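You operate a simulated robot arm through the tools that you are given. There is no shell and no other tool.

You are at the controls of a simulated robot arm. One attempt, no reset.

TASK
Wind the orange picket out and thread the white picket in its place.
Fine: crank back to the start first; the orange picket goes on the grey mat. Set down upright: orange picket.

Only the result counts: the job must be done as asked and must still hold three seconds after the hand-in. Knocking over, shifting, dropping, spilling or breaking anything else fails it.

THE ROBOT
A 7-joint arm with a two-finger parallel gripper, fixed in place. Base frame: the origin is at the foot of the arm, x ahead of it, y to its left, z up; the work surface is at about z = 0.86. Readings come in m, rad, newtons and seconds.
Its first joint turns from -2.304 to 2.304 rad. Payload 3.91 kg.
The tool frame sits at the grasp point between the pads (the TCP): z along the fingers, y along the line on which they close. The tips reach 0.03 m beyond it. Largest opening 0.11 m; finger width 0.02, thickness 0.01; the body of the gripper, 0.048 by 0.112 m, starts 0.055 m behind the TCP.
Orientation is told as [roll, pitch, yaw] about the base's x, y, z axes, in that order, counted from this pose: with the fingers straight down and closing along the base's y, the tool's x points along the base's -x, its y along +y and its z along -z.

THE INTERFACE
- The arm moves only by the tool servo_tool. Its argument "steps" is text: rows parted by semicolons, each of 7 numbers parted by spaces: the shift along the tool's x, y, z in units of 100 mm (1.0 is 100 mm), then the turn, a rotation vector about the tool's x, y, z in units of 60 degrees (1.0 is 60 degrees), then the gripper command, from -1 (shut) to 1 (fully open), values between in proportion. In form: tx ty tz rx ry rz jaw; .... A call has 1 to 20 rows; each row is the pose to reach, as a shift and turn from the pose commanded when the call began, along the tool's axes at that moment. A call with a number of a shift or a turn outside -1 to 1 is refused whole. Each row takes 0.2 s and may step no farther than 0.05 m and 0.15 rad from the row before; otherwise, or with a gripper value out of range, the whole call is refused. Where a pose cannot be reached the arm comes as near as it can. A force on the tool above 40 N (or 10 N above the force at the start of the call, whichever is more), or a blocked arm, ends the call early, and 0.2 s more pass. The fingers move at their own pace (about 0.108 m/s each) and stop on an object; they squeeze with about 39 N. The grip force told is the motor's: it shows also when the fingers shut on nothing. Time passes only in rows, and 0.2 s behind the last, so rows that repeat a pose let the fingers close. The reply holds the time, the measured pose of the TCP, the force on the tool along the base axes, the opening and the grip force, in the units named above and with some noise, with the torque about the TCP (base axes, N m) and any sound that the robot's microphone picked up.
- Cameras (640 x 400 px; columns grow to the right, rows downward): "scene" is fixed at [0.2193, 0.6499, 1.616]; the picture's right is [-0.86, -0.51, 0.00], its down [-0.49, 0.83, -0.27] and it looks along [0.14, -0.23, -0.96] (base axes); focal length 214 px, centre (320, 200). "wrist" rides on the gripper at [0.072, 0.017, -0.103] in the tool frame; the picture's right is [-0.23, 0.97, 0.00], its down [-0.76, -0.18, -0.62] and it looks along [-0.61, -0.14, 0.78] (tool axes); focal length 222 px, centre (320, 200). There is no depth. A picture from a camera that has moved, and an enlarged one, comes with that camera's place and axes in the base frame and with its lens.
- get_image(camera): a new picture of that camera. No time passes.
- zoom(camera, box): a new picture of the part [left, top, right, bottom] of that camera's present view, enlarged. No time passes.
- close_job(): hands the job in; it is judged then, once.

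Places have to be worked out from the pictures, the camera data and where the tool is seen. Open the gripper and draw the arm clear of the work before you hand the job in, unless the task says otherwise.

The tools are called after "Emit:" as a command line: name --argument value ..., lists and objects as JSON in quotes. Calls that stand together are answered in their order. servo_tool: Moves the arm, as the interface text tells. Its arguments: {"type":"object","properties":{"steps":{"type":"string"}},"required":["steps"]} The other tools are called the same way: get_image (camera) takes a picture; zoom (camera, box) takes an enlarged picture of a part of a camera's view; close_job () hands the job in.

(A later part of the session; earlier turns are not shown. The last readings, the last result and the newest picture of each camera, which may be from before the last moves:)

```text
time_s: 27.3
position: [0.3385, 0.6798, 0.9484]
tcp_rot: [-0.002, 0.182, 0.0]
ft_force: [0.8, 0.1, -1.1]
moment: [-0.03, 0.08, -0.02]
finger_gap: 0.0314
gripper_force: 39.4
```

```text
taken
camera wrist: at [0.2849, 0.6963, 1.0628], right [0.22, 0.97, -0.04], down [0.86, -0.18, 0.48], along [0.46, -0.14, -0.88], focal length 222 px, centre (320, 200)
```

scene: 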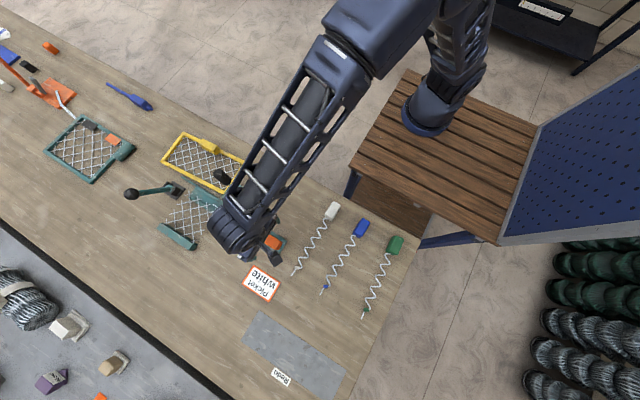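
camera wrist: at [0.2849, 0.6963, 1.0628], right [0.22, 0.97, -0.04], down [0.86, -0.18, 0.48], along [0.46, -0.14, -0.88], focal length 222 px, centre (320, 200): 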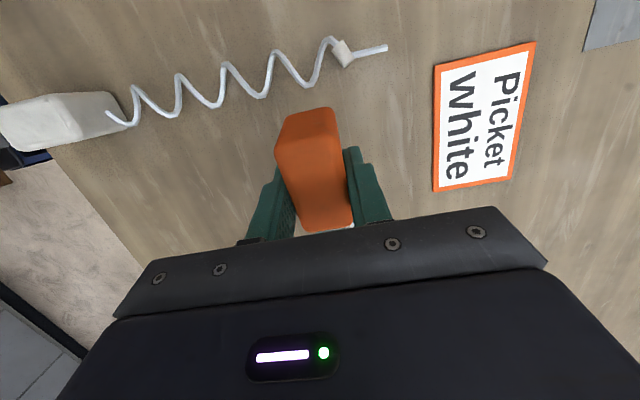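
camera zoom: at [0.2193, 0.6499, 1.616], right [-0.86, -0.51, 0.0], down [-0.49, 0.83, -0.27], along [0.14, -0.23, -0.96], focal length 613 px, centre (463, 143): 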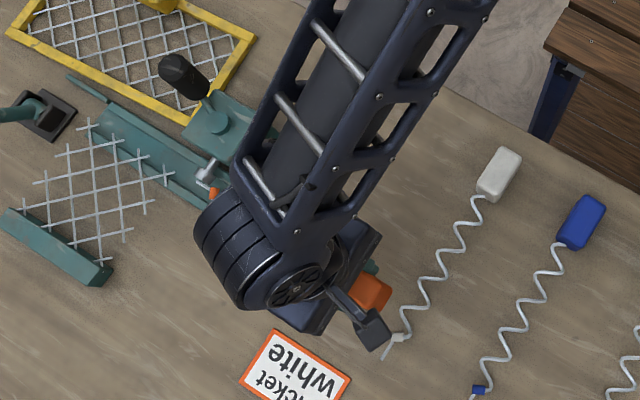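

Force is near zero and the head is clear above the table. I slide 60 mm more along −x to clear the roller, then lift 100 mm.

Emit:
servo_tool --steps "0.2 0 0.036 0 0 0 -1; 0.4 0 0.072 0 0 0 -1; 0.59 0 0.107 0 0 0 -1; 0.64 0 -0.14 0 0 0 -1; 0.69 0 -0.4 0 0 0 -1; 0.74 0 -0.65 0 0 0 -1; 0.77 0 -0.877 0 0 0 -1; 0.77 0 -0.877 0 0 0 -1"

Emit:
get_image --camera "scene"

Emit:
get_image --camera "wrist"

```text
time_s: 29.1
position: [0.28, 0.6785, 1.0479]
tcp_rot: [-0.002, 0.182, 0.0]
ft_force: [-0.2, 0.7, 0.4]
moment: [0.01, 0.09, 0.0]
finger_gap: 0.0317
gripper_force: 39.2
```

```text
taken
```

scene: 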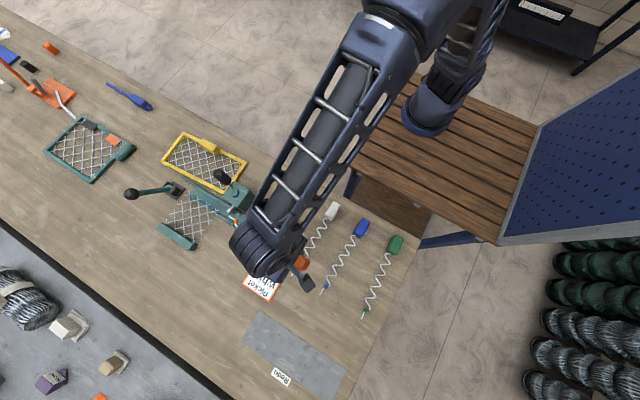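

```text
taken
camera wrist: at [0.2252, 0.6959, 1.1629], right [0.22, 0.97, -0.04], down [0.86, -0.18, 0.48], along [0.46, -0.14, -0.88], focal length 222 px, centre (320, 200)
```

wrist: 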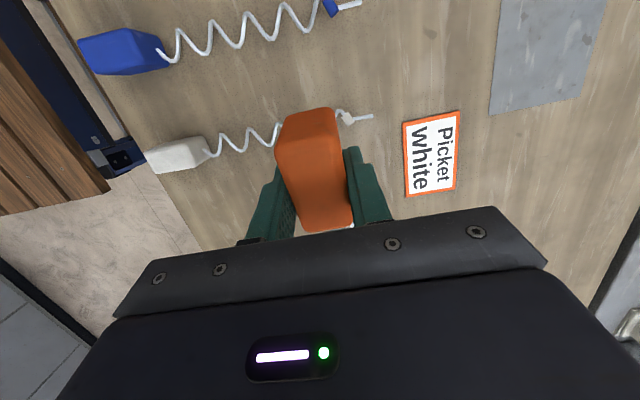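

The picket is lifted clear of the jig. I level the tool again, then carry it toward the mat in stages.

Emit:
servo_tool --steps "0 0 0 0 -0.06 0 -1; 0 0 0 0 -0.12 0 -1; 0 0 0 0 -0.174 0 -1; 0 0 0 0 -0.174 0 -1"

Emit:
servo_tool --steps "0.3 0.3 0 0 0 0 -1; 0.6 0.6 0 0 0 0 -1; 0.9 0.9 0 0 0 0 -1; 1 1 0 0 0 0 -1; 1 1 0 0 0 0 -1"

Emit:
get_image --camera "scene"

Emit:
get_image --camera "wrist"

```text
time_s: 30.1
position: [0.28, 0.6783, 1.0488]
tcp_rot: [-0.002, -0.001, 0.0]
ft_force: [-0.6, -0.5, -0.5]
moment: [0.02, 0.07, 0.03]
finger_gap: 0.0314
gripper_force: 38.5
```

```text
time_s: 31.3
position: [0.1788, 0.7798, 1.0493]
tcp_rot: [-0.001, -0.001, -0.001]
ft_force: [-0.4, 0.3, -0.5]
moment: [-0.01, 0.08, -0.02]
finger_gap: 0.0316
gripper_force: 38.4
```

```text
taken
```

scene: 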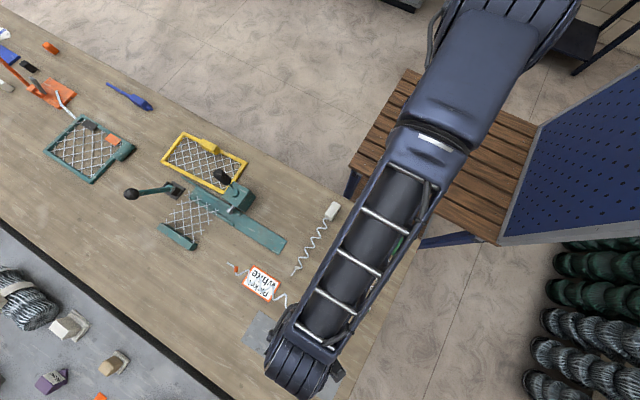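

```text
taken
camera wrist: at [0.1047, 0.7957, 1.1516], right [0.23, 0.97, 0.0], down [0.76, -0.18, 0.62], along [0.61, -0.14, -0.78], focal length 222 px, centre (320, 200)
```

wrist: 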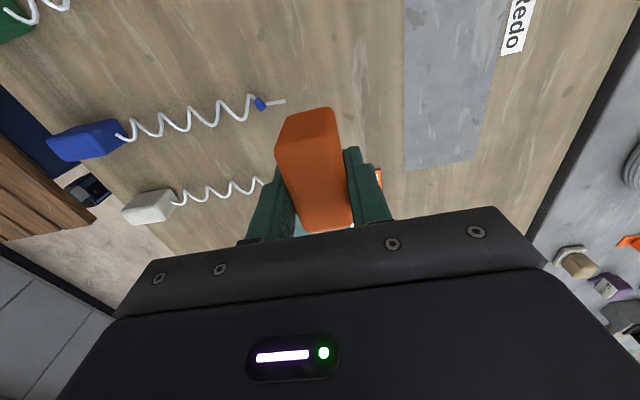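

The mat's +x end is at x≈0.31, spanning y≈0.88–0.985. I continue carrying the picket over the mat.

Emit:
servo_tool --steps "0.3 0.3 0 0 0 0 -1; 0.6 0.6 0 0 0 0 -1; 0.9 0.9 0 0 0 0 -1; 1 1 0 0 0 0 -1; 1 1 0 0 0 0 -1"

Emit:
servo_tool --steps "0.2 0.3 0 0 0 0 -1; 0.4 0.5 0 0 0 0 -1; 0.4 0.5 0 0 0 0 -1"

Emit:
get_image --camera "scene"

Emit:
get_image --camera "wrist"

```text
time_s: 32.5
position: [0.0795, 0.8793, 1.0474]
tcp_rot: [-0.003, -0.001, 0.0]
ft_force: [-0.5, -0.2, -1.9]
moment: [0.06, 0.06, 0.04]
finger_gap: 0.0315
gripper_force: 39.2
```

```text
time_s: 33.3
position: [0.0403, 0.9306, 1.0479]
tcp_rot: [-0.002, -0.002, -0.001]
ft_force: [0.2, 0.5, -0.9]
moment: [-0.01, 0.08, 0.02]
finger_gap: 0.0314
gripper_force: 39.4
```

```text
taken
```

scene: 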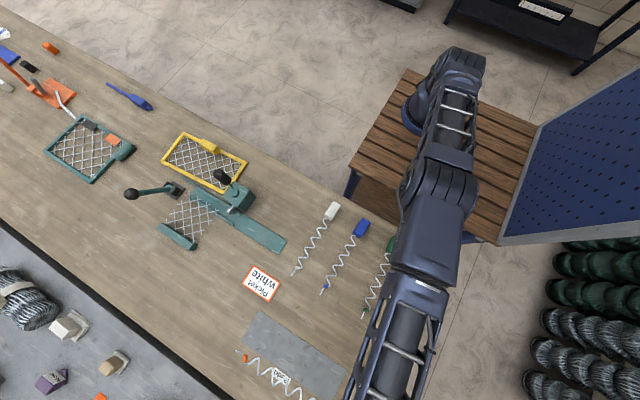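

```text
taken
camera wrist: at [-0.0345, 0.9463, 1.151], right [0.23, 0.97, 0.0], down [0.76, -0.18, 0.62], along [0.61, -0.14, -0.78], focal length 222 px, centre (320, 200)
```

wrist: 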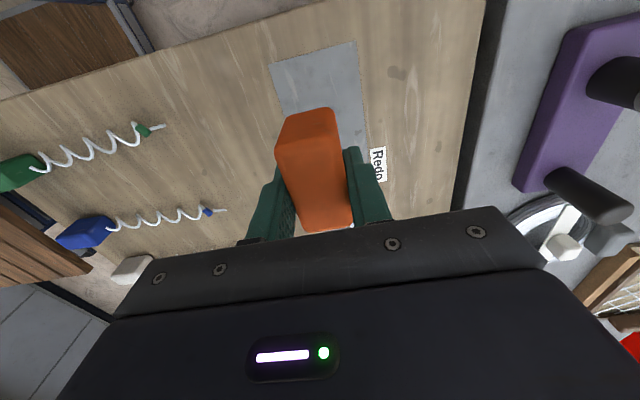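

The picket will span x≈0.01–0.29 at y≈0.93, and the mat is x −0.01–0.31, y 0.883–0.982, so it's centred. I lower toward the mat.

Emit:
servo_tool --steps "0 0 0.3 0 0 0 -1; 0 0 0.6 0 0 0 -1; 0 0 0.9 0 0 0 -1; 0 0 1 0 0 0 -1"

Emit:
servo_tool --steps "0 0.01 0.15 0 0 0 -1; 0 0.01 0.28 0 0 0 -1; 0 0.01 0.36 0 0 0 -1; 0 0.01 0.4 0 0 0 -1; 0 0.01 0.4 0 0 0 -1"

Emit:
get_image --camera "scene"

Emit:
get_image --camera "wrist"

```text
time_s: 34.3
position: [0.0391, 0.9293, 0.9483]
tcp_rot: [-0.002, -0.001, 0.0]
ft_force: [0.1, 0.9, -1.1]
moment: [0.0, 0.08, -0.01]
finger_gap: 0.0314
gripper_force: 38.7
```

```text
time_s: 35.5
position: [0.0394, 0.9308, 0.908]
tcp_rot: [-0.001, -0.003, 0.001]
ft_force: [-0.7, 0.2, -1.7]
moment: [0.01, 0.09, 0.01]
finger_gap: 0.0314
gripper_force: 39.0
```

```text
taken
```

scene: 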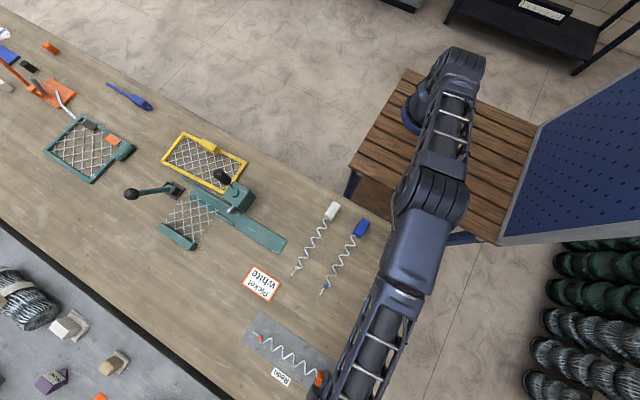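

```text
taken
camera wrist: at [-0.0345, 0.9473, 1.0107], right [0.23, 0.97, 0.0], down [0.76, -0.18, 0.62], along [0.61, -0.14, -0.78], focal length 222 px, centre (320, 200)
```

wrist: 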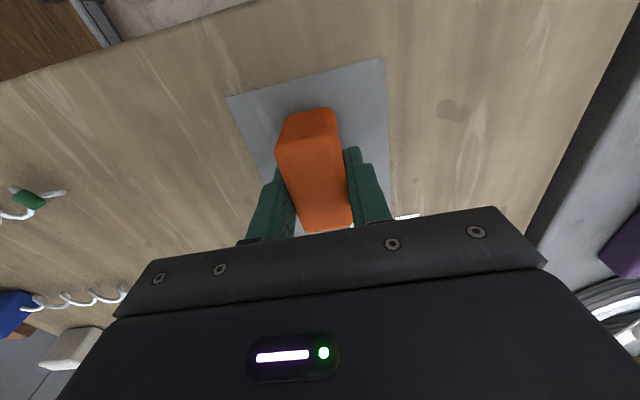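

It's over the mat, with no contact yet. I lower in 2 mm steps, watching the vertical force.

Emit:
servo_tool --steps "0 0 0.02 0 0 0 -1; 0 0 0.04 0 0 0 -1; 0 0 0.04 0 0 0 -1"

Emit:
servo_tool --steps "0 0 0.02 0 0 0 -1; 0 0 0.03 0 0 0 -1; 0 0 0.03 0 0 0 -1"

```text
time_s: 36.3
position: [0.0403, 0.9295, 0.9042]
tcp_rot: [-0.003, 0.0, 0.0]
ft_force: [-1.4, 0.1, 0.1]
moment: [0.02, 0.05, -0.01]
finger_gap: 0.0315
gripper_force: 39.0
```

```text
time_s: 37.1
position: [0.0387, 0.9287, 0.9011]
tcp_rot: [-0.001, -0.001, 0.001]
ft_force: [0.3, -0.1, -1.6]
moment: [0.0, 0.05, 0.01]
finger_gap: 0.0315
gripper_force: 38.5
```

Emit:
servo_tool --steps "0 0 0.015 0 0 0 -1; 0 0 0.025 0 0 0 -1; 0 0 0.025 0 0 0 -1"

Emit:
zoom --camera "wrist" --box '[220, 50, 420, 240]'

Emit:
zoom --camera "scene" --box '[230, 300, 370, 400]'

```text
time_s: 37.9
position: [0.039, 0.9298, 0.898]
tcp_rot: [-0.001, 0.0, -0.001]
ft_force: [-0.2, 0.3, -2.1]
moment: [-0.03, 0.06, -0.01]
finger_gap: 0.0317
gripper_force: 39.7
```

```text
2.11 times, centred on (320, 145) of wrist
camera zoom: at [-0.0344, 0.9466, 1.0013], right [0.23, 0.97, 0.0], down [0.76, -0.18, 0.62], along [0.61, -0.14, -0.78], focal length 468 px, centre (320, 316)
```

zoom: 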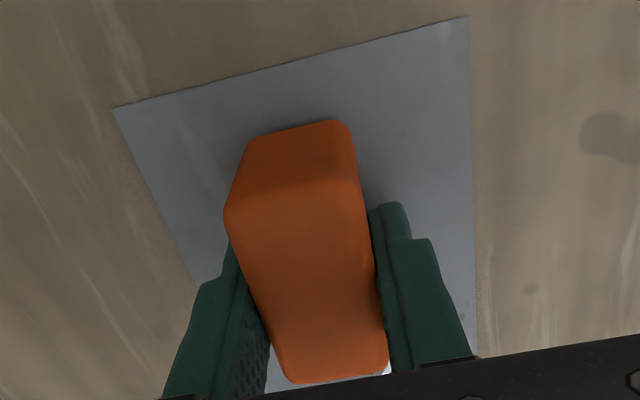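

```text
4.00 times, centred on (300, 350) of scene
camera zoom: at [0.2193, 0.6499, 1.616], right [-0.86, -0.51, 0.0], down [-0.49, 0.83, -0.27], along [0.14, -0.23, -0.96], focal length 858 px, centre (400, -400)
```

zoom: 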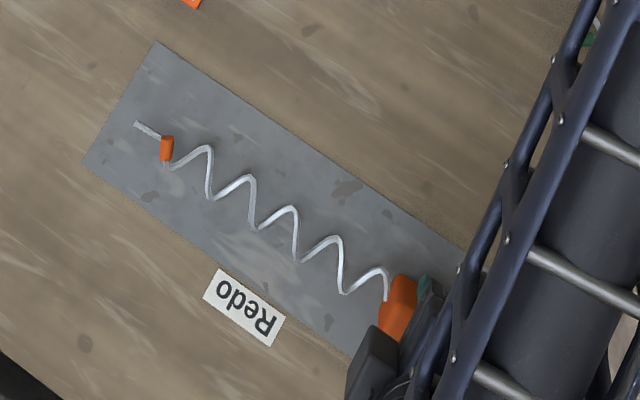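

Emit:
servo_tool --steps "0 0 0.01 0 0 0 -1; 0 0 0.02 0 0 0 -1; 0 0 0.02 0 0 0 -1"

Emit:
servo_tool --steps "0 0 0.01 0 0 0 -1; 0 0 0.015 0 0 0 -1; 0 0 0.015 0 0 0 -1"

```text
time_s: 38.7
position: [0.0402, 0.9302, 0.8975]
tcp_rot: [0.001, -0.001, 0.002]
ft_force: [1.8, -1.4, 11.6]
moment: [-0.03, -0.33, 0.0]
finger_gap: 0.0314
gripper_force: 39.2
```

```text
time_s: 39.5
position: [0.0395, 0.9294, 0.8982]
tcp_rot: [0.002, 0.0, -0.002]
ft_force: [4.6, 1.0, 28.8]
moment: [-0.05, -0.12, -0.02]
finger_gap: 0.0315
gripper_force: 38.8
```

Contact was made at z≈0.8975. I ease off to relieve the pressing, then open the fingers gradually and rise.

Emit:
servo_tool --steps "0 0 -0.02 0 0 0 -1; 0 0 -0.025 0 0 0 -1; 0 0 -0.025 0 0 0 -1"

Emit:
servo_tool --steps "0 0 0 0 0 0 -0.3; 0 0 0 0 0 0 0; 0 0 0 0 0 0 0.3; 0 0 0 0 0 0 0.3"

Emit:
servo_tool --steps "0 0 -0.1 0 0 0 0.3; 0 0 -0.3 0 0 0 0.3; 0 0 -0.6 0 0 0 0.3; 0 0 -1 0 0 0 0.3"

Emit:
zoom --camera "wrist" --box '[200, 0, 440, 220]'

Emit:
zoom --camera "scene" --box '[230, 300, 370, 400]'

```text
time_s: 40.3
position: [0.039, 0.9303, 0.8982]
tcp_rot: [-0.002, -0.002, 0.002]
ft_force: [1.8, 4.4, 14.0]
moment: [0.24, 0.0, 0.02]
finger_gap: 0.0313
gripper_force: 39.1
```

```text
time_s: 41.3
position: [0.0389, 0.929, 0.8956]
tcp_rot: [-0.002, -0.003, 0.001]
ft_force: [-0.6, -0.5, 0.7]
moment: [0.0, 0.02, -0.01]
finger_gap: 0.0719
gripper_force: 0.1
```

```text
time_s: 42.3
position: [0.0405, 0.9307, 0.9967]
tcp_rot: [-0.004, -0.001, 0.001]
ft_force: [0.6, 0.4, -0.8]
moment: [0.03, -0.01, 0.02]
finger_gap: 0.0715
gripper_force: 0.1
```

```text
1.82 times, centred on (320, 110) of wrist
camera zoom: at [-0.0347, 0.9477, 1.0992], right [0.23, 0.97, 0.0], down [0.76, -0.18, 0.62], along [0.61, -0.14, -0.78], focal length 404 px, centre (320, 364)
```

zoom: 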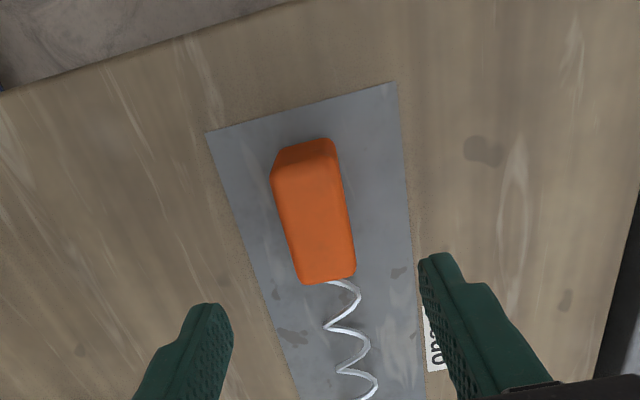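

```text
4.00 times, centred on (300, 350) of scene
camera zoom: at [0.2193, 0.6499, 1.616], right [-0.86, -0.51, 0.0], down [-0.49, 0.83, -0.27], along [0.14, -0.23, -0.96], focal length 858 px, centre (400, -400)
```

zoom: 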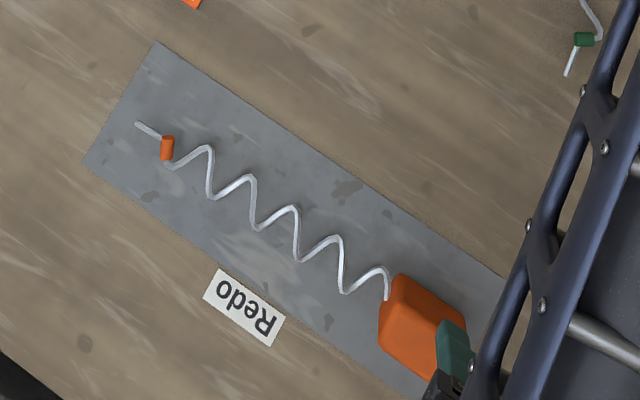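

The orange picket is lying flat on the mat, right side up. I raise the arm and travel over to the white picket.

Emit:
servo_tool --steps "0 0 -0.3 0 0 0 0.3; -0.1 -0.2 -0.5 0 0 0 0.3; -0.3 -0.5 -0.5 0 0 0 0.6; -0.5 -0.8 -0.5 0 0 0 1; -0.6 -1 -0.5 0 0 0 1"

Emit:
servo_tool --steps "-0.2 -0.4 0 0 0 0 1; -0.4 -0.8 0 0 0 0 1; -0.6 -1 0 0 0 0 1"

Emit:
servo_tool --steps "-0.2 -0.4 0 0 0 0 1; -0.4 -0.8 0 0 0 0 1; -0.6 -1 0 0 0 0 1; -0.6 -1 0 0 0 0 1"

Emit:
get_image --camera "wrist"

Emit:
zoom --camera "scene" --box '[230, 180, 430, 400]'

```text
time_s: 43.5
position: [0.0984, 0.8298, 1.0464]
tcp_rot: [0.0, -0.003, -0.002]
ft_force: [-0.3, 0.0, -1.0]
moment: [0.02, -0.04, 0.01]
finger_gap: 0.1102
gripper_force: 0.1
```

```text
time_s: 44.3
position: [0.1583, 0.7292, 1.0477]
tcp_rot: [-0.003, -0.003, -0.001]
ft_force: [0.6, 0.1, 0.4]
moment: [-0.03, -0.03, 0.0]
finger_gap: 0.1099
gripper_force: 0.1
```

```text
time_s: 45.3
position: [0.2205, 0.631, 1.0494]
tcp_rot: [-0.002, -0.003, 0.0]
ft_force: [-0.3, -0.7, -0.7]
moment: [-0.01, 0.03, -0.02]
finger_gap: 0.1101
gripper_force: 0.0
```

```text
taken
camera wrist: at [0.1459, 0.6469, 1.1513], right [0.23, 0.97, 0.0], down [0.76, -0.18, 0.62], along [0.61, -0.14, -0.78], focal length 222 px, centre (320, 200)
```

wrist: 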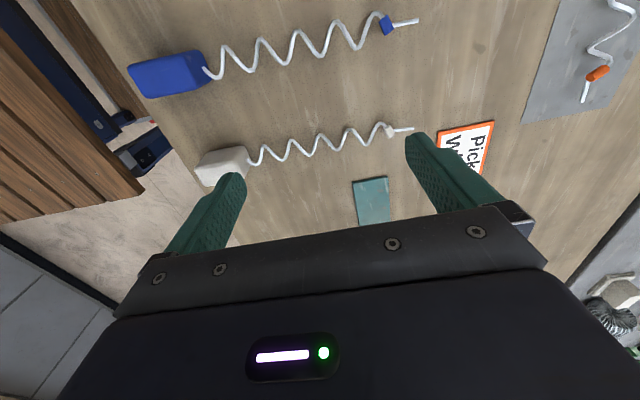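

```text
1.82 times, centred on (330, 290) of scene
camera zoom: at [0.2193, 0.6499, 1.616], right [-0.86, -0.51, 0.0], down [-0.49, 0.83, -0.27], along [0.14, -0.23, -0.96], focal length 390 px, centre (302, 36)
```

zoom: 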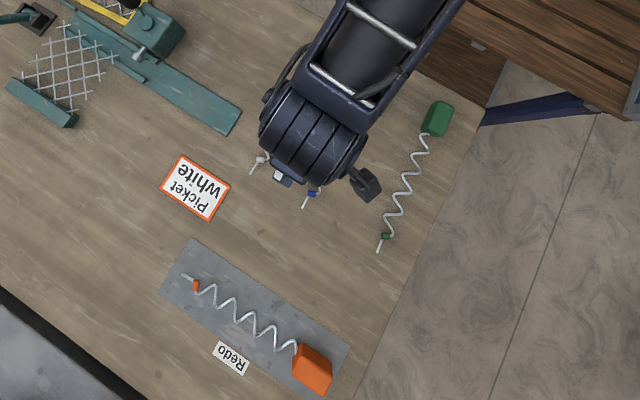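

The white picket's axis runs from the head end near (0.269, 0.517) to the tip (0.2755, 0.738), about 1.8° off +y. I turn the tool about +88° in yaw while moving over the white head.

Emit:
servo_tool --steps "-0.05 -0.15 0 0 0 -0.122 1; -0.1 -0.3 0 0 0 -0.244 1; -0.15 -0.45 0 0 0 -0.366 1; -0.2 -0.6 0 0 0 -0.488 1; -0.25 -0.75 0 0 0 -0.61 1; -0.3 -0.9 0 0 0 -0.733 1; -0.3 -0.9 0 0 0 -0.733 1"

Emit:
servo_tool --steps "0.04 -0.08 0 0 0 -0.122 1; 0.08 -0.16 0 0 0 -0.244 1; 0.12 -0.24 0 0 0 -0.366 1; 0.16 -0.32 0 0 0 -0.488 1; 0.21 -0.42 0 0 0 -0.61 1; 0.25 -0.5 0 0 0 -0.733 1; 0.25 -0.5 0 0 0 -0.733 1"

Emit:
get_image --camera "wrist"

Emit:
get_image --camera "scene"

```text
time_s: 46.9
position: [0.2499, 0.5393, 1.0488]
tcp_rot: [-0.002, 0.003, 0.769]
ft_force: [-0.1, 0.6, 0.0]
moment: [-0.02, 0.0, 0.03]
finger_gap: 0.1096
gripper_force: 0.1
```

```text
time_s: 48.5
position: [0.2655, 0.4867, 1.0487]
tcp_rot: [-0.002, 0.004, 1.539]
ft_force: [0.1, 0.0, -0.6]
moment: [0.02, 0.0, -0.04]
finger_gap: 0.1097
gripper_force: 0.0
```

```text
taken
camera wrist: at [0.2449, 0.4147, 1.1519], right [-0.97, 0.26, 0.0], down [0.2, 0.76, 0.62], along [0.16, 0.6, -0.78], focal length 222 px, centre (320, 200)
```

wrist: 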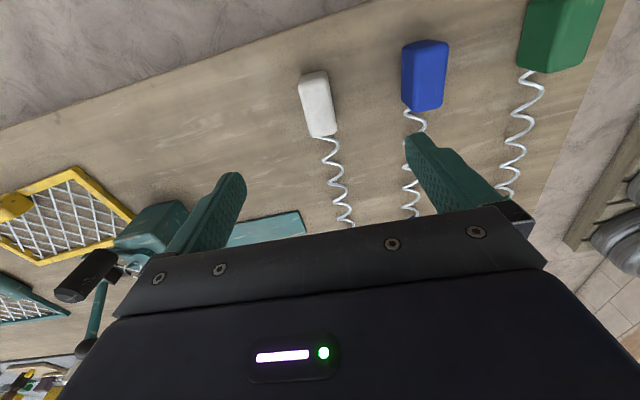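

```text
taken
```

scene: 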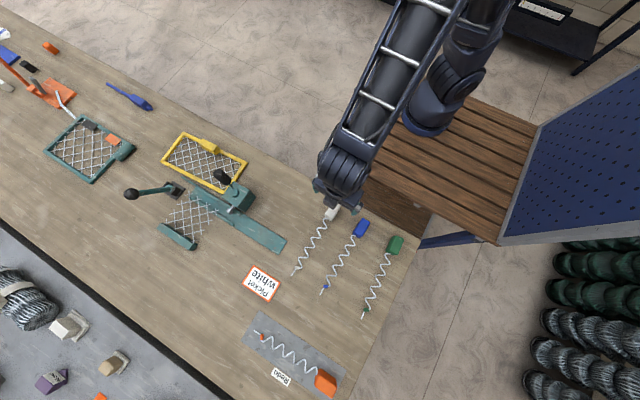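

Emit:
zoom --camera "wrist" --box '[260, 50, 400, 230]'

Emit:
zoom --camera "scene" --box '[270, 190, 350, 290]'

```text
2.22 times, centred on (330, 140) of wrist
camera zoom: at [0.2449, 0.4147, 1.1519], right [-0.97, 0.26, 0.0], down [0.2, 0.76, 0.62], along [0.16, 0.6, -0.78], focal length 494 px, centre (298, 333)
```

zoom: 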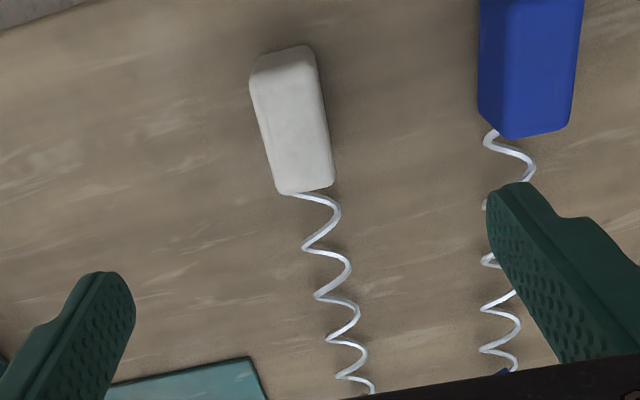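

```text
4.00 times, centred on (310, 240) of scene
camera zoom: at [0.2193, 0.6499, 1.616], right [-0.86, -0.51, 0.0], down [-0.49, 0.83, -0.27], along [0.14, -0.23, -0.96], focal length 858 px, centre (360, 40)
```

zoom: 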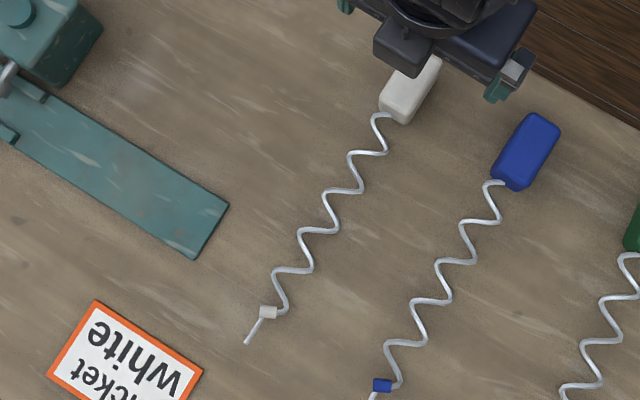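

The white head's centre is near (0.2665, 0.490), aligned with the tool at yaw 1.54. I make a small offset correction and descend to z≈0.898.

Emit:
servo_tool --steps "-0.023 -0.01 0.3 0 0 0 1; -0.023 -0.01 0.6 0 0 0 1; -0.023 -0.01 0.9 0 0 0 1; -0.023 -0.01 1 0 0 0 1; -0.023 -0.01 1 0 0 0 1"

Emit:
zoom --camera "wrist" --box '[220, 50, 440, 240]'

```text
time_s: 49.7
position: [0.2685, 0.4885, 0.948]
tcp_rot: [-0.002, 0.0, 1.535]
ft_force: [0.7, -0.1, 0.1]
moment: [-0.02, -0.07, 0.02]
finger_gap: 0.1102
gripper_force: 0.0
```

```text
2.11 times, centred on (330, 145) of wrist
camera zoom: at [0.2469, 0.4169, 1.052], right [-0.97, 0.26, 0.0], down [0.2, 0.76, 0.62], along [0.16, 0.6, -0.78], focal length 468 px, centre (299, 316)
```

zoom: 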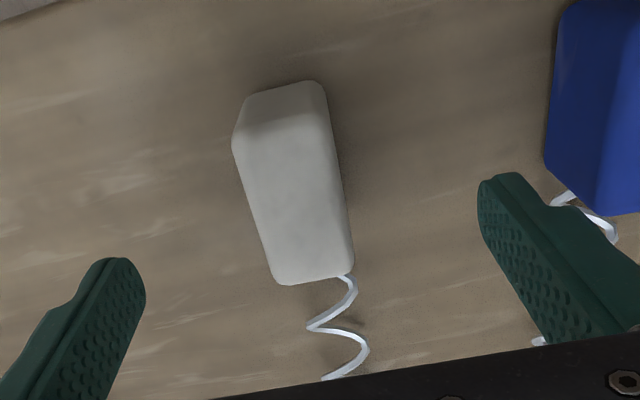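

Emit:
servo_tool --steps "0 0.01 0.2 0 0 0 1; 0 0.01 0.4 0 0 0 1; 0 0.01 0.5 0 0 0 1; 0 0.01 0.5 0 0 0 1"

Emit:
servo_tool --steps "0 0 0 0 0 0 0; 0 0 0 0 0 0 -0.4; 0 0 0 0 0 0 -1; 0 0 0 0 0 0 -1; 0 0 0 0 0 0 -1"

Emit:
zoom --camera "wrist" --box '[220, 50, 440, 240]'

```text
time_s: 50.7
position: [0.2662, 0.4895, 0.8993]
tcp_rot: [-0.002, 0.002, 1.535]
ft_force: [0.5, 0.5, -0.2]
moment: [0.04, 0.0, -0.02]
finger_gap: 0.1098
gripper_force: 0.0
```

```text
time_s: 51.9
position: [0.2661, 0.489, 0.8985]
tcp_rot: [-0.002, 0.001, 1.536]
ft_force: [0.8, 1.2, 0.4]
moment: [0.01, 0.0, -0.05]
finger_gap: 0.0316
gripper_force: 39.0
```

```text
2.11 times, centred on (330, 145) of wrist
camera zoom: at [0.2457, 0.4168, 1.002], right [-0.97, 0.26, 0.0], down [0.2, 0.76, 0.62], along [0.16, 0.6, -0.78], focal length 468 px, centre (299, 316)
```

zoom: 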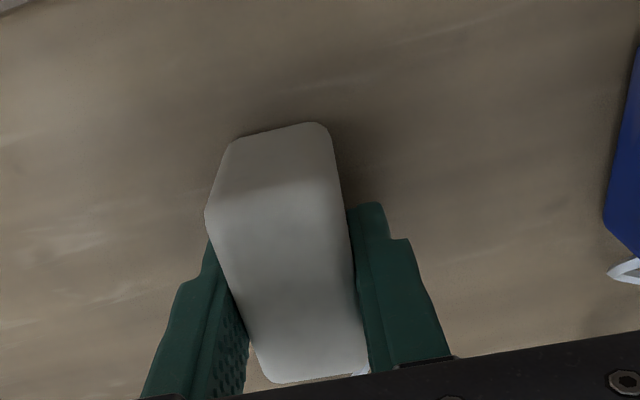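

The white head is gripped (31.6 mm), with the same seating as the orange one had. I lift it straight up 0.2 m and check it.

Emit:
servo_tool --steps "0 0 -0.1 0 0 0 -1; 0 0 -0.3 0 0 0 -1; 0 0 -0.6 0 0 0 -1; 0 0 -1 0 0 0 -1; 0 0 -1 0 0 0 -1"

Emit:
servo_tool --steps "0 0 -0.4 0 0 0 -1; 0 0 -0.8 0 0 0 -1; 0 0 -1 0 0 0 -1; 0 0 -1 0 0 0 -1"

Emit:
get_image --camera "scene"

```text
time_s: 53.1
position: [0.2662, 0.4897, 0.9979]
tcp_rot: [-0.002, 0.002, 1.536]
ft_force: [0.5, 0.5, -1.0]
moment: [-0.08, 0.02, 0.01]
finger_gap: 0.0314
gripper_force: 38.9
```

```text
time_s: 54.1
position: [0.2671, 0.4896, 1.0976]
tcp_rot: [-0.002, 0.0, 1.536]
ft_force: [-0.8, 0.5, -2.1]
moment: [-0.08, -0.01, 0.01]
finger_gap: 0.0314
gripper_force: 38.9
```

```text
taken
```

scene: 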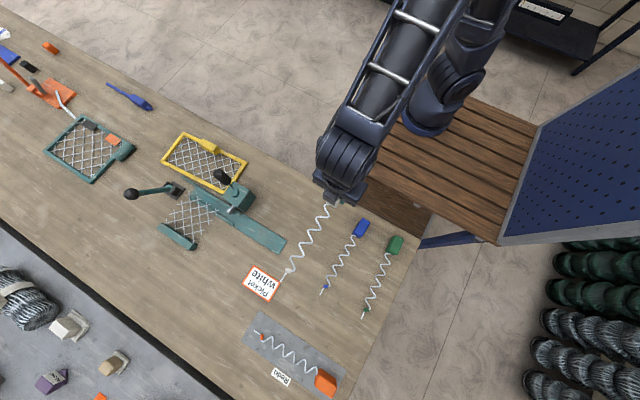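

The white picket is lifted cleanly, with the coil horizontal. I now rotate the tool back to yaw 0 at z≈1.10 while moving to in front of the tray.

Emit:
servo_tool --steps "-0.15 -0.01 0 0 0 0.122 -1; -0.3 -0.02 0 0 0 0.244 -1; -0.45 -0.03 0 0 0 0.366 -1; -0.6 -0.05 0 0 0 0.488 -1; -0.75 -0.06 0 0 0 0.61 -1; -0.9 -0.07 0 0 0 0.733 -1; -0.9 -0.07 0 0 0 0.733 -1"

Emit:
servo_tool --steps "-0.12 0.1 0 0 0 0.122 -1; -0.25 0.2 0 0 0 0.244 -1; -0.38 0.32 0 0 0 0.366 -1; -0.5 0.44 0 0 0 0.488 -1; -0.63 0.55 0 0 0 0.61 -1; -0.76 0.66 0 0 0 0.733 -1; -0.76 0.66 0 0 0 0.733 -1"

Emit:
get_image --camera "scene"

Emit:
get_image --camera "wrist"

```text
time_s: 55.7
position: [0.2765, 0.5783, 1.098]
tcp_rot: [-0.002, 0.0, 0.765]
ft_force: [0.1, 0.6, -1.1]
moment: [-0.1, 0.06, 0.0]
finger_gap: 0.0315
gripper_force: 38.8
```

```text
time_s: 57.3
position: [0.2851, 0.679, 1.0976]
tcp_rot: [-0.002, -0.002, -0.003]
ft_force: [-1.0, 0.6, -1.4]
moment: [0.02, 0.11, 0.0]
finger_gap: 0.0315
gripper_force: 38.9
```

```text
taken
```

scene: 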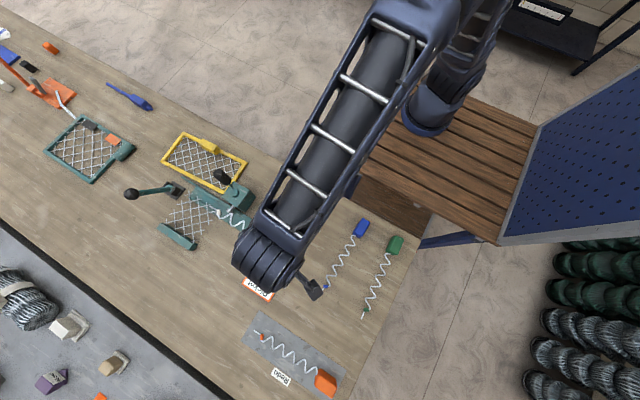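

```text
taken
camera wrist: at [0.2111, 0.696, 1.2006], right [0.23, 0.97, 0.0], down [0.76, -0.18, 0.62], along [0.61, -0.14, -0.78], focal length 222 px, centre (320, 200)
```

wrist: 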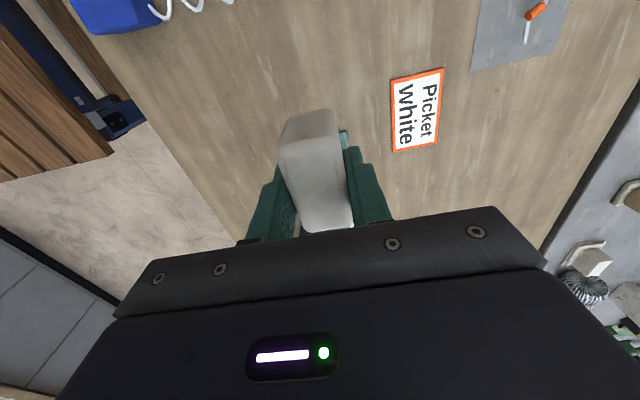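

The tool is level at yaw≈0, with the picket pointing along +x. I back off 10 mm in x and lower toward tray height, with the tail still short of the roller.

Emit:
servo_tool --steps "0.1 0 0.3 0 0 0 -1; 0.1 0 0.6 0 0 0 -1; 0.1 0 0.9 0 0 0 -1; 0.1 0 1 0 0 0 -1"

Emit:
servo_tool --steps "0 0 0.25 0 0 0 -1; 0 0 0.5 0 0 0 -1; 0 0 0.75 0 0 0 -1; 0 0 0.75 0 0 0 -1"

Emit:
zoom --camera "scene" --box '[180, 150, 340, 290]'

Emit:
get_image --camera "wrist"

```text
time_s: 58.3
position: [0.275, 0.679, 0.9983]
tcp_rot: [-0.002, -0.003, 0.0]
ft_force: [-0.9, 0.3, -0.7]
moment: [-0.01, 0.09, 0.01]
finger_gap: 0.0313
gripper_force: 38.9
```

```text
time_s: 59.3
position: [0.2752, 0.6794, 0.9229]
tcp_rot: [-0.001, -0.004, 0.0]
ft_force: [0.3, 0.2, -0.5]
moment: [-0.02, 0.05, -0.02]
finger_gap: 0.0314
gripper_force: 38.9
```

```text
2.86 times, centred on (260, 220) of scene
camera zoom: at [0.2193, 0.6499, 1.616], right [-0.86, -0.51, 0.0], down [-0.49, 0.83, -0.27], along [0.14, -0.23, -0.96], focal length 613 px, centre (491, 143)
```

zoom: 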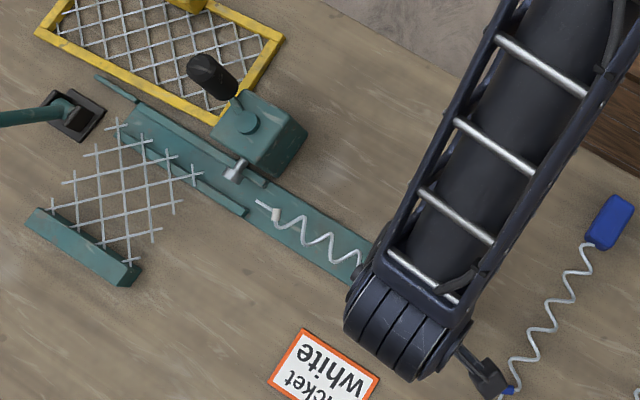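

```text
taken
camera wrist: at [0.2016, 0.6955, 1.026], right [0.23, 0.97, 0.0], down [0.76, -0.18, 0.62], along [0.61, -0.14, -0.78], focal length 222 px, centre (320, 200)
```

wrist: 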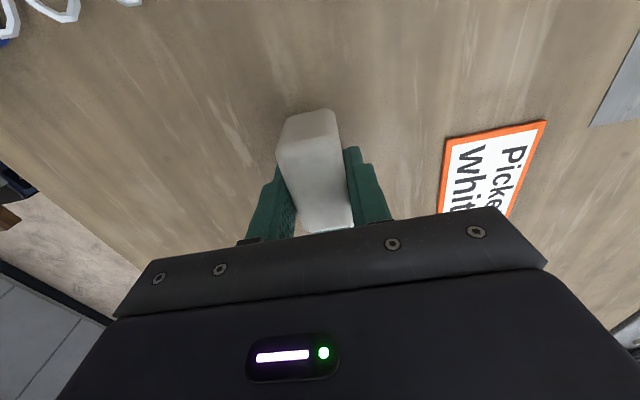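

The tail is near (0.522, 0.680), right in line with the channel. I lower to about 3 mm above the tray floor, then slide in along +x, watching the force.

Emit:
servo_tool --steps "0 0 0.08 0 0 0 -1; 0 0 0.135 0 0 0 -1; 0 0 0.135 0 0 0 -1"

Emit:
servo_tool --steps "-0.08 0 0 0 0 0 -1; -0.16 0 0 0 0 0 -1; -0.24 0 0 0 0 0 -1; -0.32 0 0 0 0 0 -1; -0.4 0 0 0 0 0 -1; -0.48 0 0 0 0 0 -1; -0.56 0 0 0 0 0 -1"

Emit:
zoom --camera "scene" --box '[190, 160, 310, 260]'

```text
time_s: 60.1
position: [0.2752, 0.6797, 0.9106]
tcp_rot: [-0.001, -0.001, -0.001]
ft_force: [0.0, 0.2, -1.2]
moment: [0.01, 0.07, 0.0]
finger_gap: 0.0317
gripper_force: 39.3
```

```text
time_s: 61.7
position: [0.3319, 0.6792, 0.9095]
tcp_rot: [-0.002, -0.001, 0.0]
ft_force: [0.7, -0.1, -1.3]
moment: [-0.02, 0.07, 0.0]
finger_gap: 0.0314
gripper_force: 38.7
```

```text
4.00 times, centred on (250, 210) of scene
camera zoom: at [0.2193, 0.6499, 1.616], right [-0.86, -0.51, 0.0], down [-0.49, 0.83, -0.27], along [0.14, -0.23, -0.96], focal length 858 px, centre (600, 160)
```

zoom: 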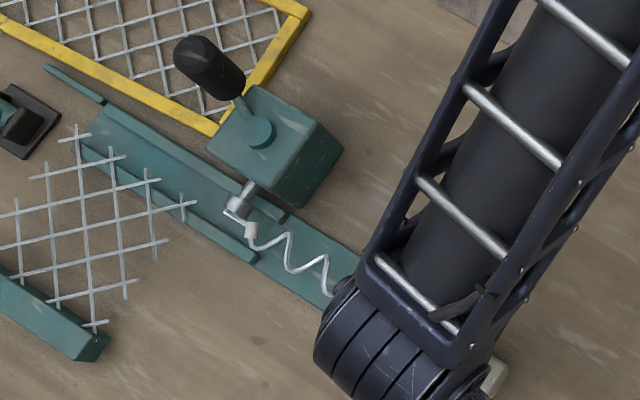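

Sliding is free, with the tail passing alongside the roller. I continue the last 60 mm.

Emit:
servo_tool --steps "-0.08 0 0 0 0 0 -1; -0.16 0 0 0 0 0 -1; -0.24 0 0 0 0 0 -1; -0.32 0 0 0 0 0 -1; -0.4 0 0 0 0 0 -1; -0.48 0 0 0 0 0 -1; -0.56 0 0 0 0 0 -1; -0.6 0 0 0 0 0 -1; -0.6 0 0 0 0 0 -1"

Emit:
zoom --camera "scene" --box '[180, 150, 320, 270]'

Emit:
zoom --camera "wrist" --box '[230, 60, 430, 240]'

```text
time_s: 63.7
position: [0.393, 0.6801, 0.9105]
tcp_rot: [-0.001, -0.002, -0.001]
ft_force: [0.2, 0.9, -1.2]
moment: [0.04, 0.06, 0.05]
finger_gap: 0.0313
gripper_force: 38.9
```

```text
3.33 times, centred on (250, 210) of scene
camera zoom: at [0.2193, 0.6499, 1.616], right [-0.86, -0.51, 0.0], down [-0.49, 0.83, -0.27], along [0.14, -0.23, -0.96], focal length 715 px, centre (553, 167)
```

zoom: 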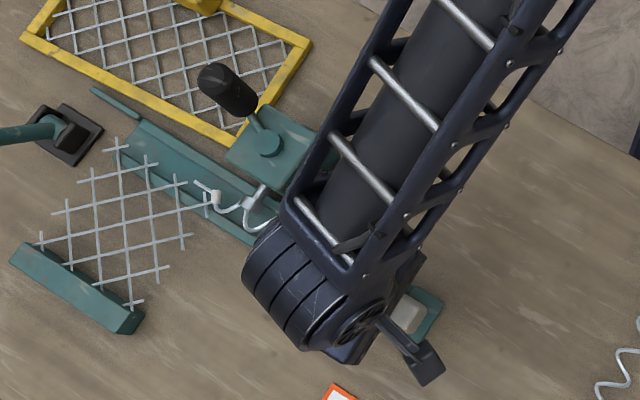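

```text
2.22 times, centred on (330, 150) of wrist
camera zoom: at [0.3175, 0.6963, 1.0126], right [0.23, 0.97, 0.0], down [0.76, -0.18, 0.62], along [0.61, -0.14, -0.78], focal length 494 px, centre (298, 311)
```

zoom: 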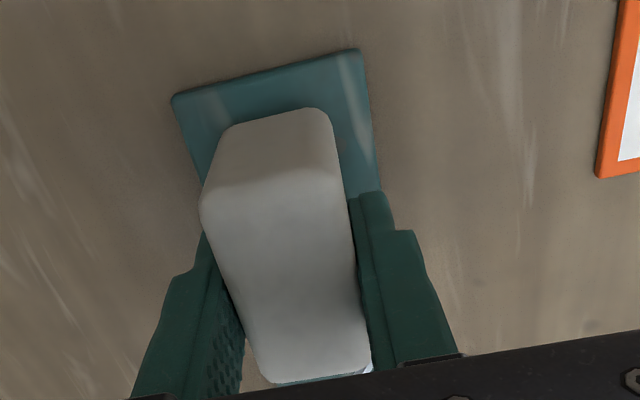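

The collar and tail now match the orange picket's start position (collar at about the same pixel). I lower gently until the head rests on the tray.

Emit:
servo_tool --steps "0.01 0 0.02 0 0 0 -1; 0.01 0 0.035 0 0 0 -1; 0.01 0 0.035 0 0 0 -1"

Emit:
servo_tool --steps "0 0 0.01 0 0 0 -1; 0 0 0.015 0 0 0 -1; 0 0 0.015 0 0 0 -1"

```text
time_s: 64.5
position: [0.3902, 0.6797, 0.906]
tcp_rot: [-0.001, 0.0, 0.001]
ft_force: [-0.7, 0.3, -0.8]
moment: [-0.01, 0.04, -0.01]
finger_gap: 0.0314
gripper_force: 38.3
```

```text
time_s: 65.3
position: [0.3908, 0.6799, 0.9058]
tcp_rot: [-0.002, -0.001, -0.001]
ft_force: [-0.3, -0.3, 2.5]
moment: [0.08, -0.01, -0.01]
finger_gap: 0.0315
gripper_force: 39.0
```

It's resting on the tray floor (2.5 N). I open, rise, and check the placement.

Emit:
servo_tool --steps "0 0 0 0 0 0 -0.3; 0 0 0 0 0 0 0; 0 0 0 0 0 0 0.3; 0 0 0 0 0 0 0.3"

Emit:
servo_tool --steps "0 0 -0.1 0 0 0 0.3; 0 0 -0.3 0 0 0 0.3; 0 0 -0.6 0 0 0 0.3; 0 0 -1 0 0 0 0.3"

Emit:
servo_tool --steps "-0.3 0 -0.3 0 0 0 0.3; -0.6 -0.1 -0.6 0 0 0 0.3; -0.9 -0.2 -0.9 0 0 0 0.3; -1 -0.3 -1 0 0 0 0.3"

Emit:
zoom --camera "scene" --box '[180, 150, 320, 270]'

Emit:
get_image --camera "wrist"

```text
time_s: 66.3
position: [0.3912, 0.6786, 0.9056]
tcp_rot: [-0.002, -0.002, -0.001]
ft_force: [0.6, -0.3, -0.5]
moment: [0.0, 0.01, -0.01]
finger_gap: 0.0713
gripper_force: 0.1
```

```text
time_s: 67.3
position: [0.3903, 0.6801, 1.0057]
tcp_rot: [0.0, -0.002, 0.001]
ft_force: [-0.3, 0.0, 0.0]
moment: [-0.01, 0.02, 0.0]
finger_gap: 0.0716
gripper_force: 0.1
```

```text
time_s: 68.3
position: [0.4912, 0.65, 1.1069]
tcp_rot: [-0.002, -0.002, 0.002]
ft_force: [0.1, 0.8, -0.1]
moment: [-0.01, -0.02, 0.03]
finger_gap: 0.0714
gripper_force: 0.0
```

```text
3.33 times, centred on (250, 210) of scene
camera zoom: at [0.2193, 0.6499, 1.616], right [-0.86, -0.51, 0.0], down [-0.49, 0.83, -0.27], along [0.14, -0.23, -0.96], focal length 715 px, centre (553, 167)
```

zoom: 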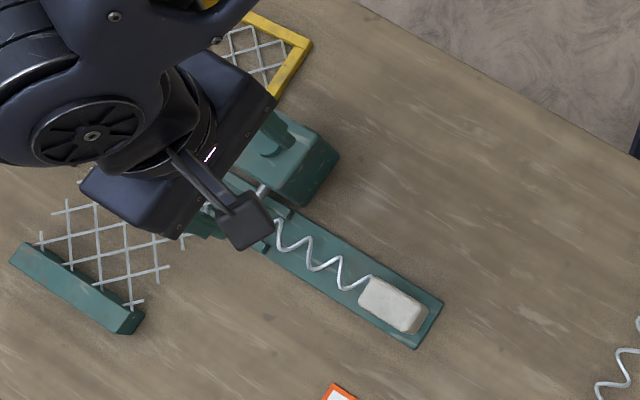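

```text
taken
camera wrist: at [0.4172, 0.6671, 1.2087], right [0.23, 0.97, 0.0], down [0.76, -0.18, 0.62], along [0.61, -0.14, -0.78], focal length 222 px, centre (320, 200)
```

wrist: 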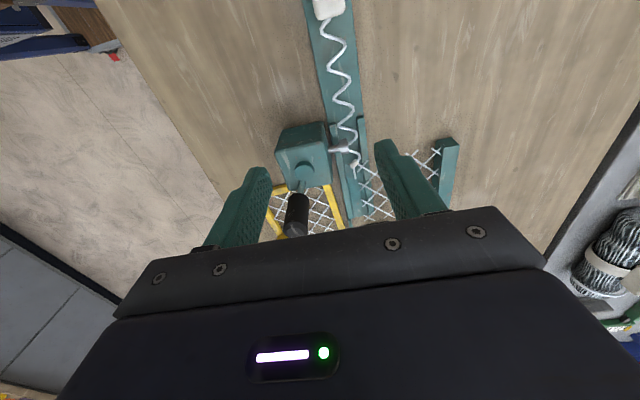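

The white picket lies in the tray exactly where the orange one was at the start. I go back over the crank knob near (0.613, 0.590).

Emit:
servo_tool --steps "-0.3 -0.15 0 0 0 0 0.3; -0.6 -0.3 0 0 0 0 0.6; -0.9 -0.45 0 0 0 0 1; -1 -0.5 0 0 0 0 1"

Emit:
servo_tool --steps "-0.15 -0.1 0.2 0 0 0 1; -0.216 -0.1 0.4 0 0 0 1; -0.216 -0.1 0.4 0 0 0 1"

Emit:
zoom --camera "wrist" --box '[240, 60, 400, 220]'

Emit:
zoom --camera "scene" --box '[180, 150, 320, 270]'

```text
time_s: 69.3
position: [0.5903, 0.5989, 1.1046]
tcp_rot: [-0.003, -0.003, 0.0]
ft_force: [0.0, 0.5, 0.3]
moment: [0.02, -0.02, 0.01]
finger_gap: 0.1099
gripper_force: 0.1
```

```text
time_s: 70.1
position: [0.6121, 0.589, 1.0644]
tcp_rot: [-0.001, 0.0, 0.001]
ft_force: [-0.7, 0.5, -0.8]
moment: [0.01, 0.04, 0.0]
finger_gap: 0.11
gripper_force: 0.1
```

```text
2.50 times, centred on (320, 140) of wrist
camera zoom: at [0.5383, 0.6055, 1.1681], right [0.23, 0.97, 0.0], down [0.76, -0.18, 0.62], along [0.61, -0.14, -0.78], focal length 555 px, centre (320, 350)
```

zoom: 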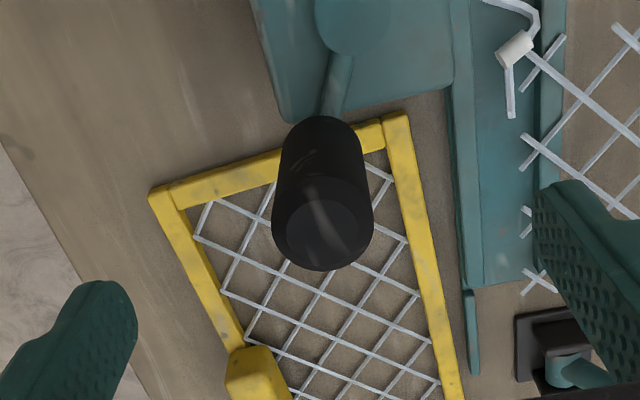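

```text
3.33 times, centred on (250, 210) of scene
camera zoom: at [0.2193, 0.6499, 1.616], right [-0.86, -0.51, 0.0], down [-0.49, 0.83, -0.27], along [0.14, -0.23, -0.96], focal length 715 px, centre (553, 167)
```

zoom: 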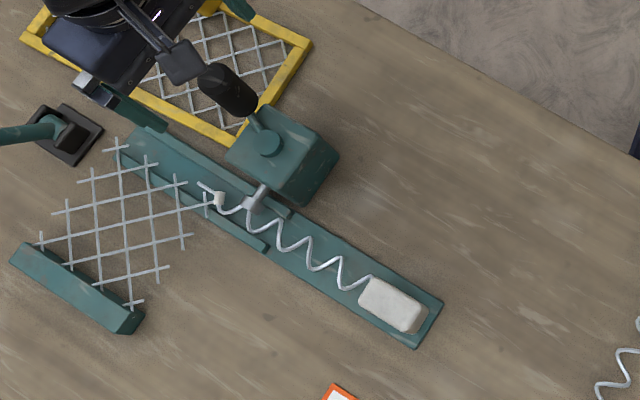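

The knob top is now near (0.616, 0.588), about 4 mm ahead of the TCP in x. I correct that, descend to z≈1.002 and grip.

Emit:
servo_tool --steps "-0.035 0 0.2 0 0 0 1; -0.035 0 0.45 0 0 0 1; -0.035 0 0.62 0 0 0 1; -0.035 0 0.62 0 0 0 1"

Emit:
servo_tool --steps "0 0 0 0 0 0 -0.2; 0 0 0 0 0 0 -0.2; 0 0 0 0 0 0 -0.2"

Emit:
zoom --camera "wrist" --box '[240, 80, 400, 240]'

```text
time_s: 71.1
position: [0.6161, 0.5887, 1.0034]
tcp_rot: [-0.001, -0.001, -0.001]
ft_force: [-0.5, -0.6, -0.2]
moment: [-0.01, 0.01, 0.0]
finger_gap: 0.1098
gripper_force: 0.1
```

```text
time_s: 71.9
position: [0.6165, 0.5895, 1.0032]
tcp_rot: [-0.002, -0.001, -0.001]
ft_force: [0.3, 0.3, 0.1]
moment: [0.0, 0.04, 0.05]
finger_gap: 0.0439
gripper_force: 0.0
```

```text
2.50 times, centred on (320, 160) of wrist
camera zoom: at [0.5416, 0.6063, 1.1067], right [0.23, 0.97, 0.0], down [0.76, -0.18, 0.62], along [0.61, -0.14, -0.78], focal length 555 px, centre (320, 300)
```

zoom: 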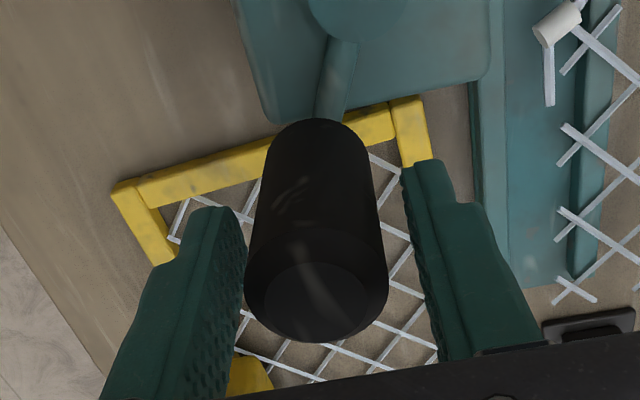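

Using the knob's apparent size, its centre is about x≈0.611 (top z≈1.016), so I shift back 5 mm and then close.

Emit:
servo_tool --steps "0.05 0 0 0 0 0 -0.2; 0.05 0 0 0 0 0 -1; 0.05 0 0 0 0 0 -1; 0.05 0 0 0 0 0 -1"

```text
time_s: 72.9
position: [0.6108, 0.5878, 1.0049]
tcp_rot: [-0.003, -0.002, 0.001]
ft_force: [-6.3, -13.7, 1.0]
moment: [0.62, 0.01, -0.07]
finger_gap: 0.0309
gripper_force: 45.3
```

Gripped; the residual force is just the knob against its start stop. I begin cranking clockwise in small rows (~45°) and check that the white picket follows.

Emit:
servo_tool --steps "0.034 -0.084 0 0 0 0 -1; 0.104 -0.161 0 0 0 0 -1; 0.188 -0.222 0 0 0 0 -1; 0.282 -0.264 0 0 0 0 -1"

Emit:
zoom --camera "scene" --box '[180, 150, 320, 270]'

Emit:
get_image --camera "wrist"

```text
time_s: 73.9
position: [0.5826, 0.5624, 1.0038]
tcp_rot: [0.002, -0.002, 0.001]
ft_force: [1.2, 4.6, 1.3]
moment: [0.84, -0.26, 0.01]
finger_gap: 0.031
gripper_force: 44.6
```

```text
3.33 times, centred on (250, 210) of scene
camera zoom: at [0.2193, 0.6499, 1.616], right [-0.86, -0.51, 0.0], down [-0.49, 0.83, -0.27], along [0.14, -0.23, -0.96], focal length 715 px, centre (553, 167)
```

zoom: 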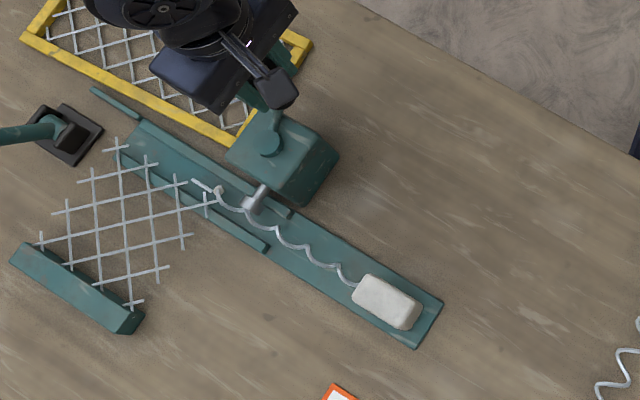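

```text
taken
camera wrist: at [0.5081, 0.5797, 1.1067], right [0.23, 0.97, 0.0], down [0.76, -0.18, 0.62], along [0.61, -0.14, -0.78], focal length 222 px, centre (320, 200)
```

wrist: 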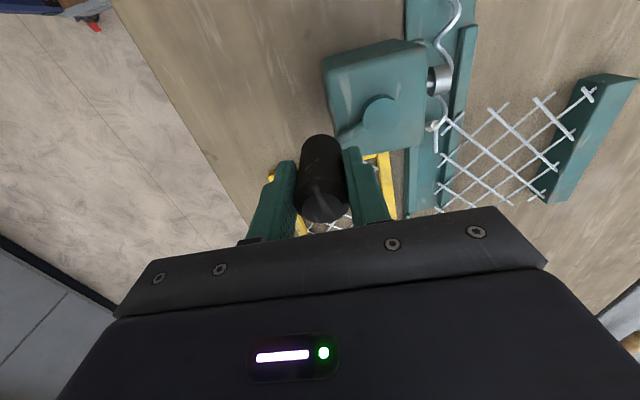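

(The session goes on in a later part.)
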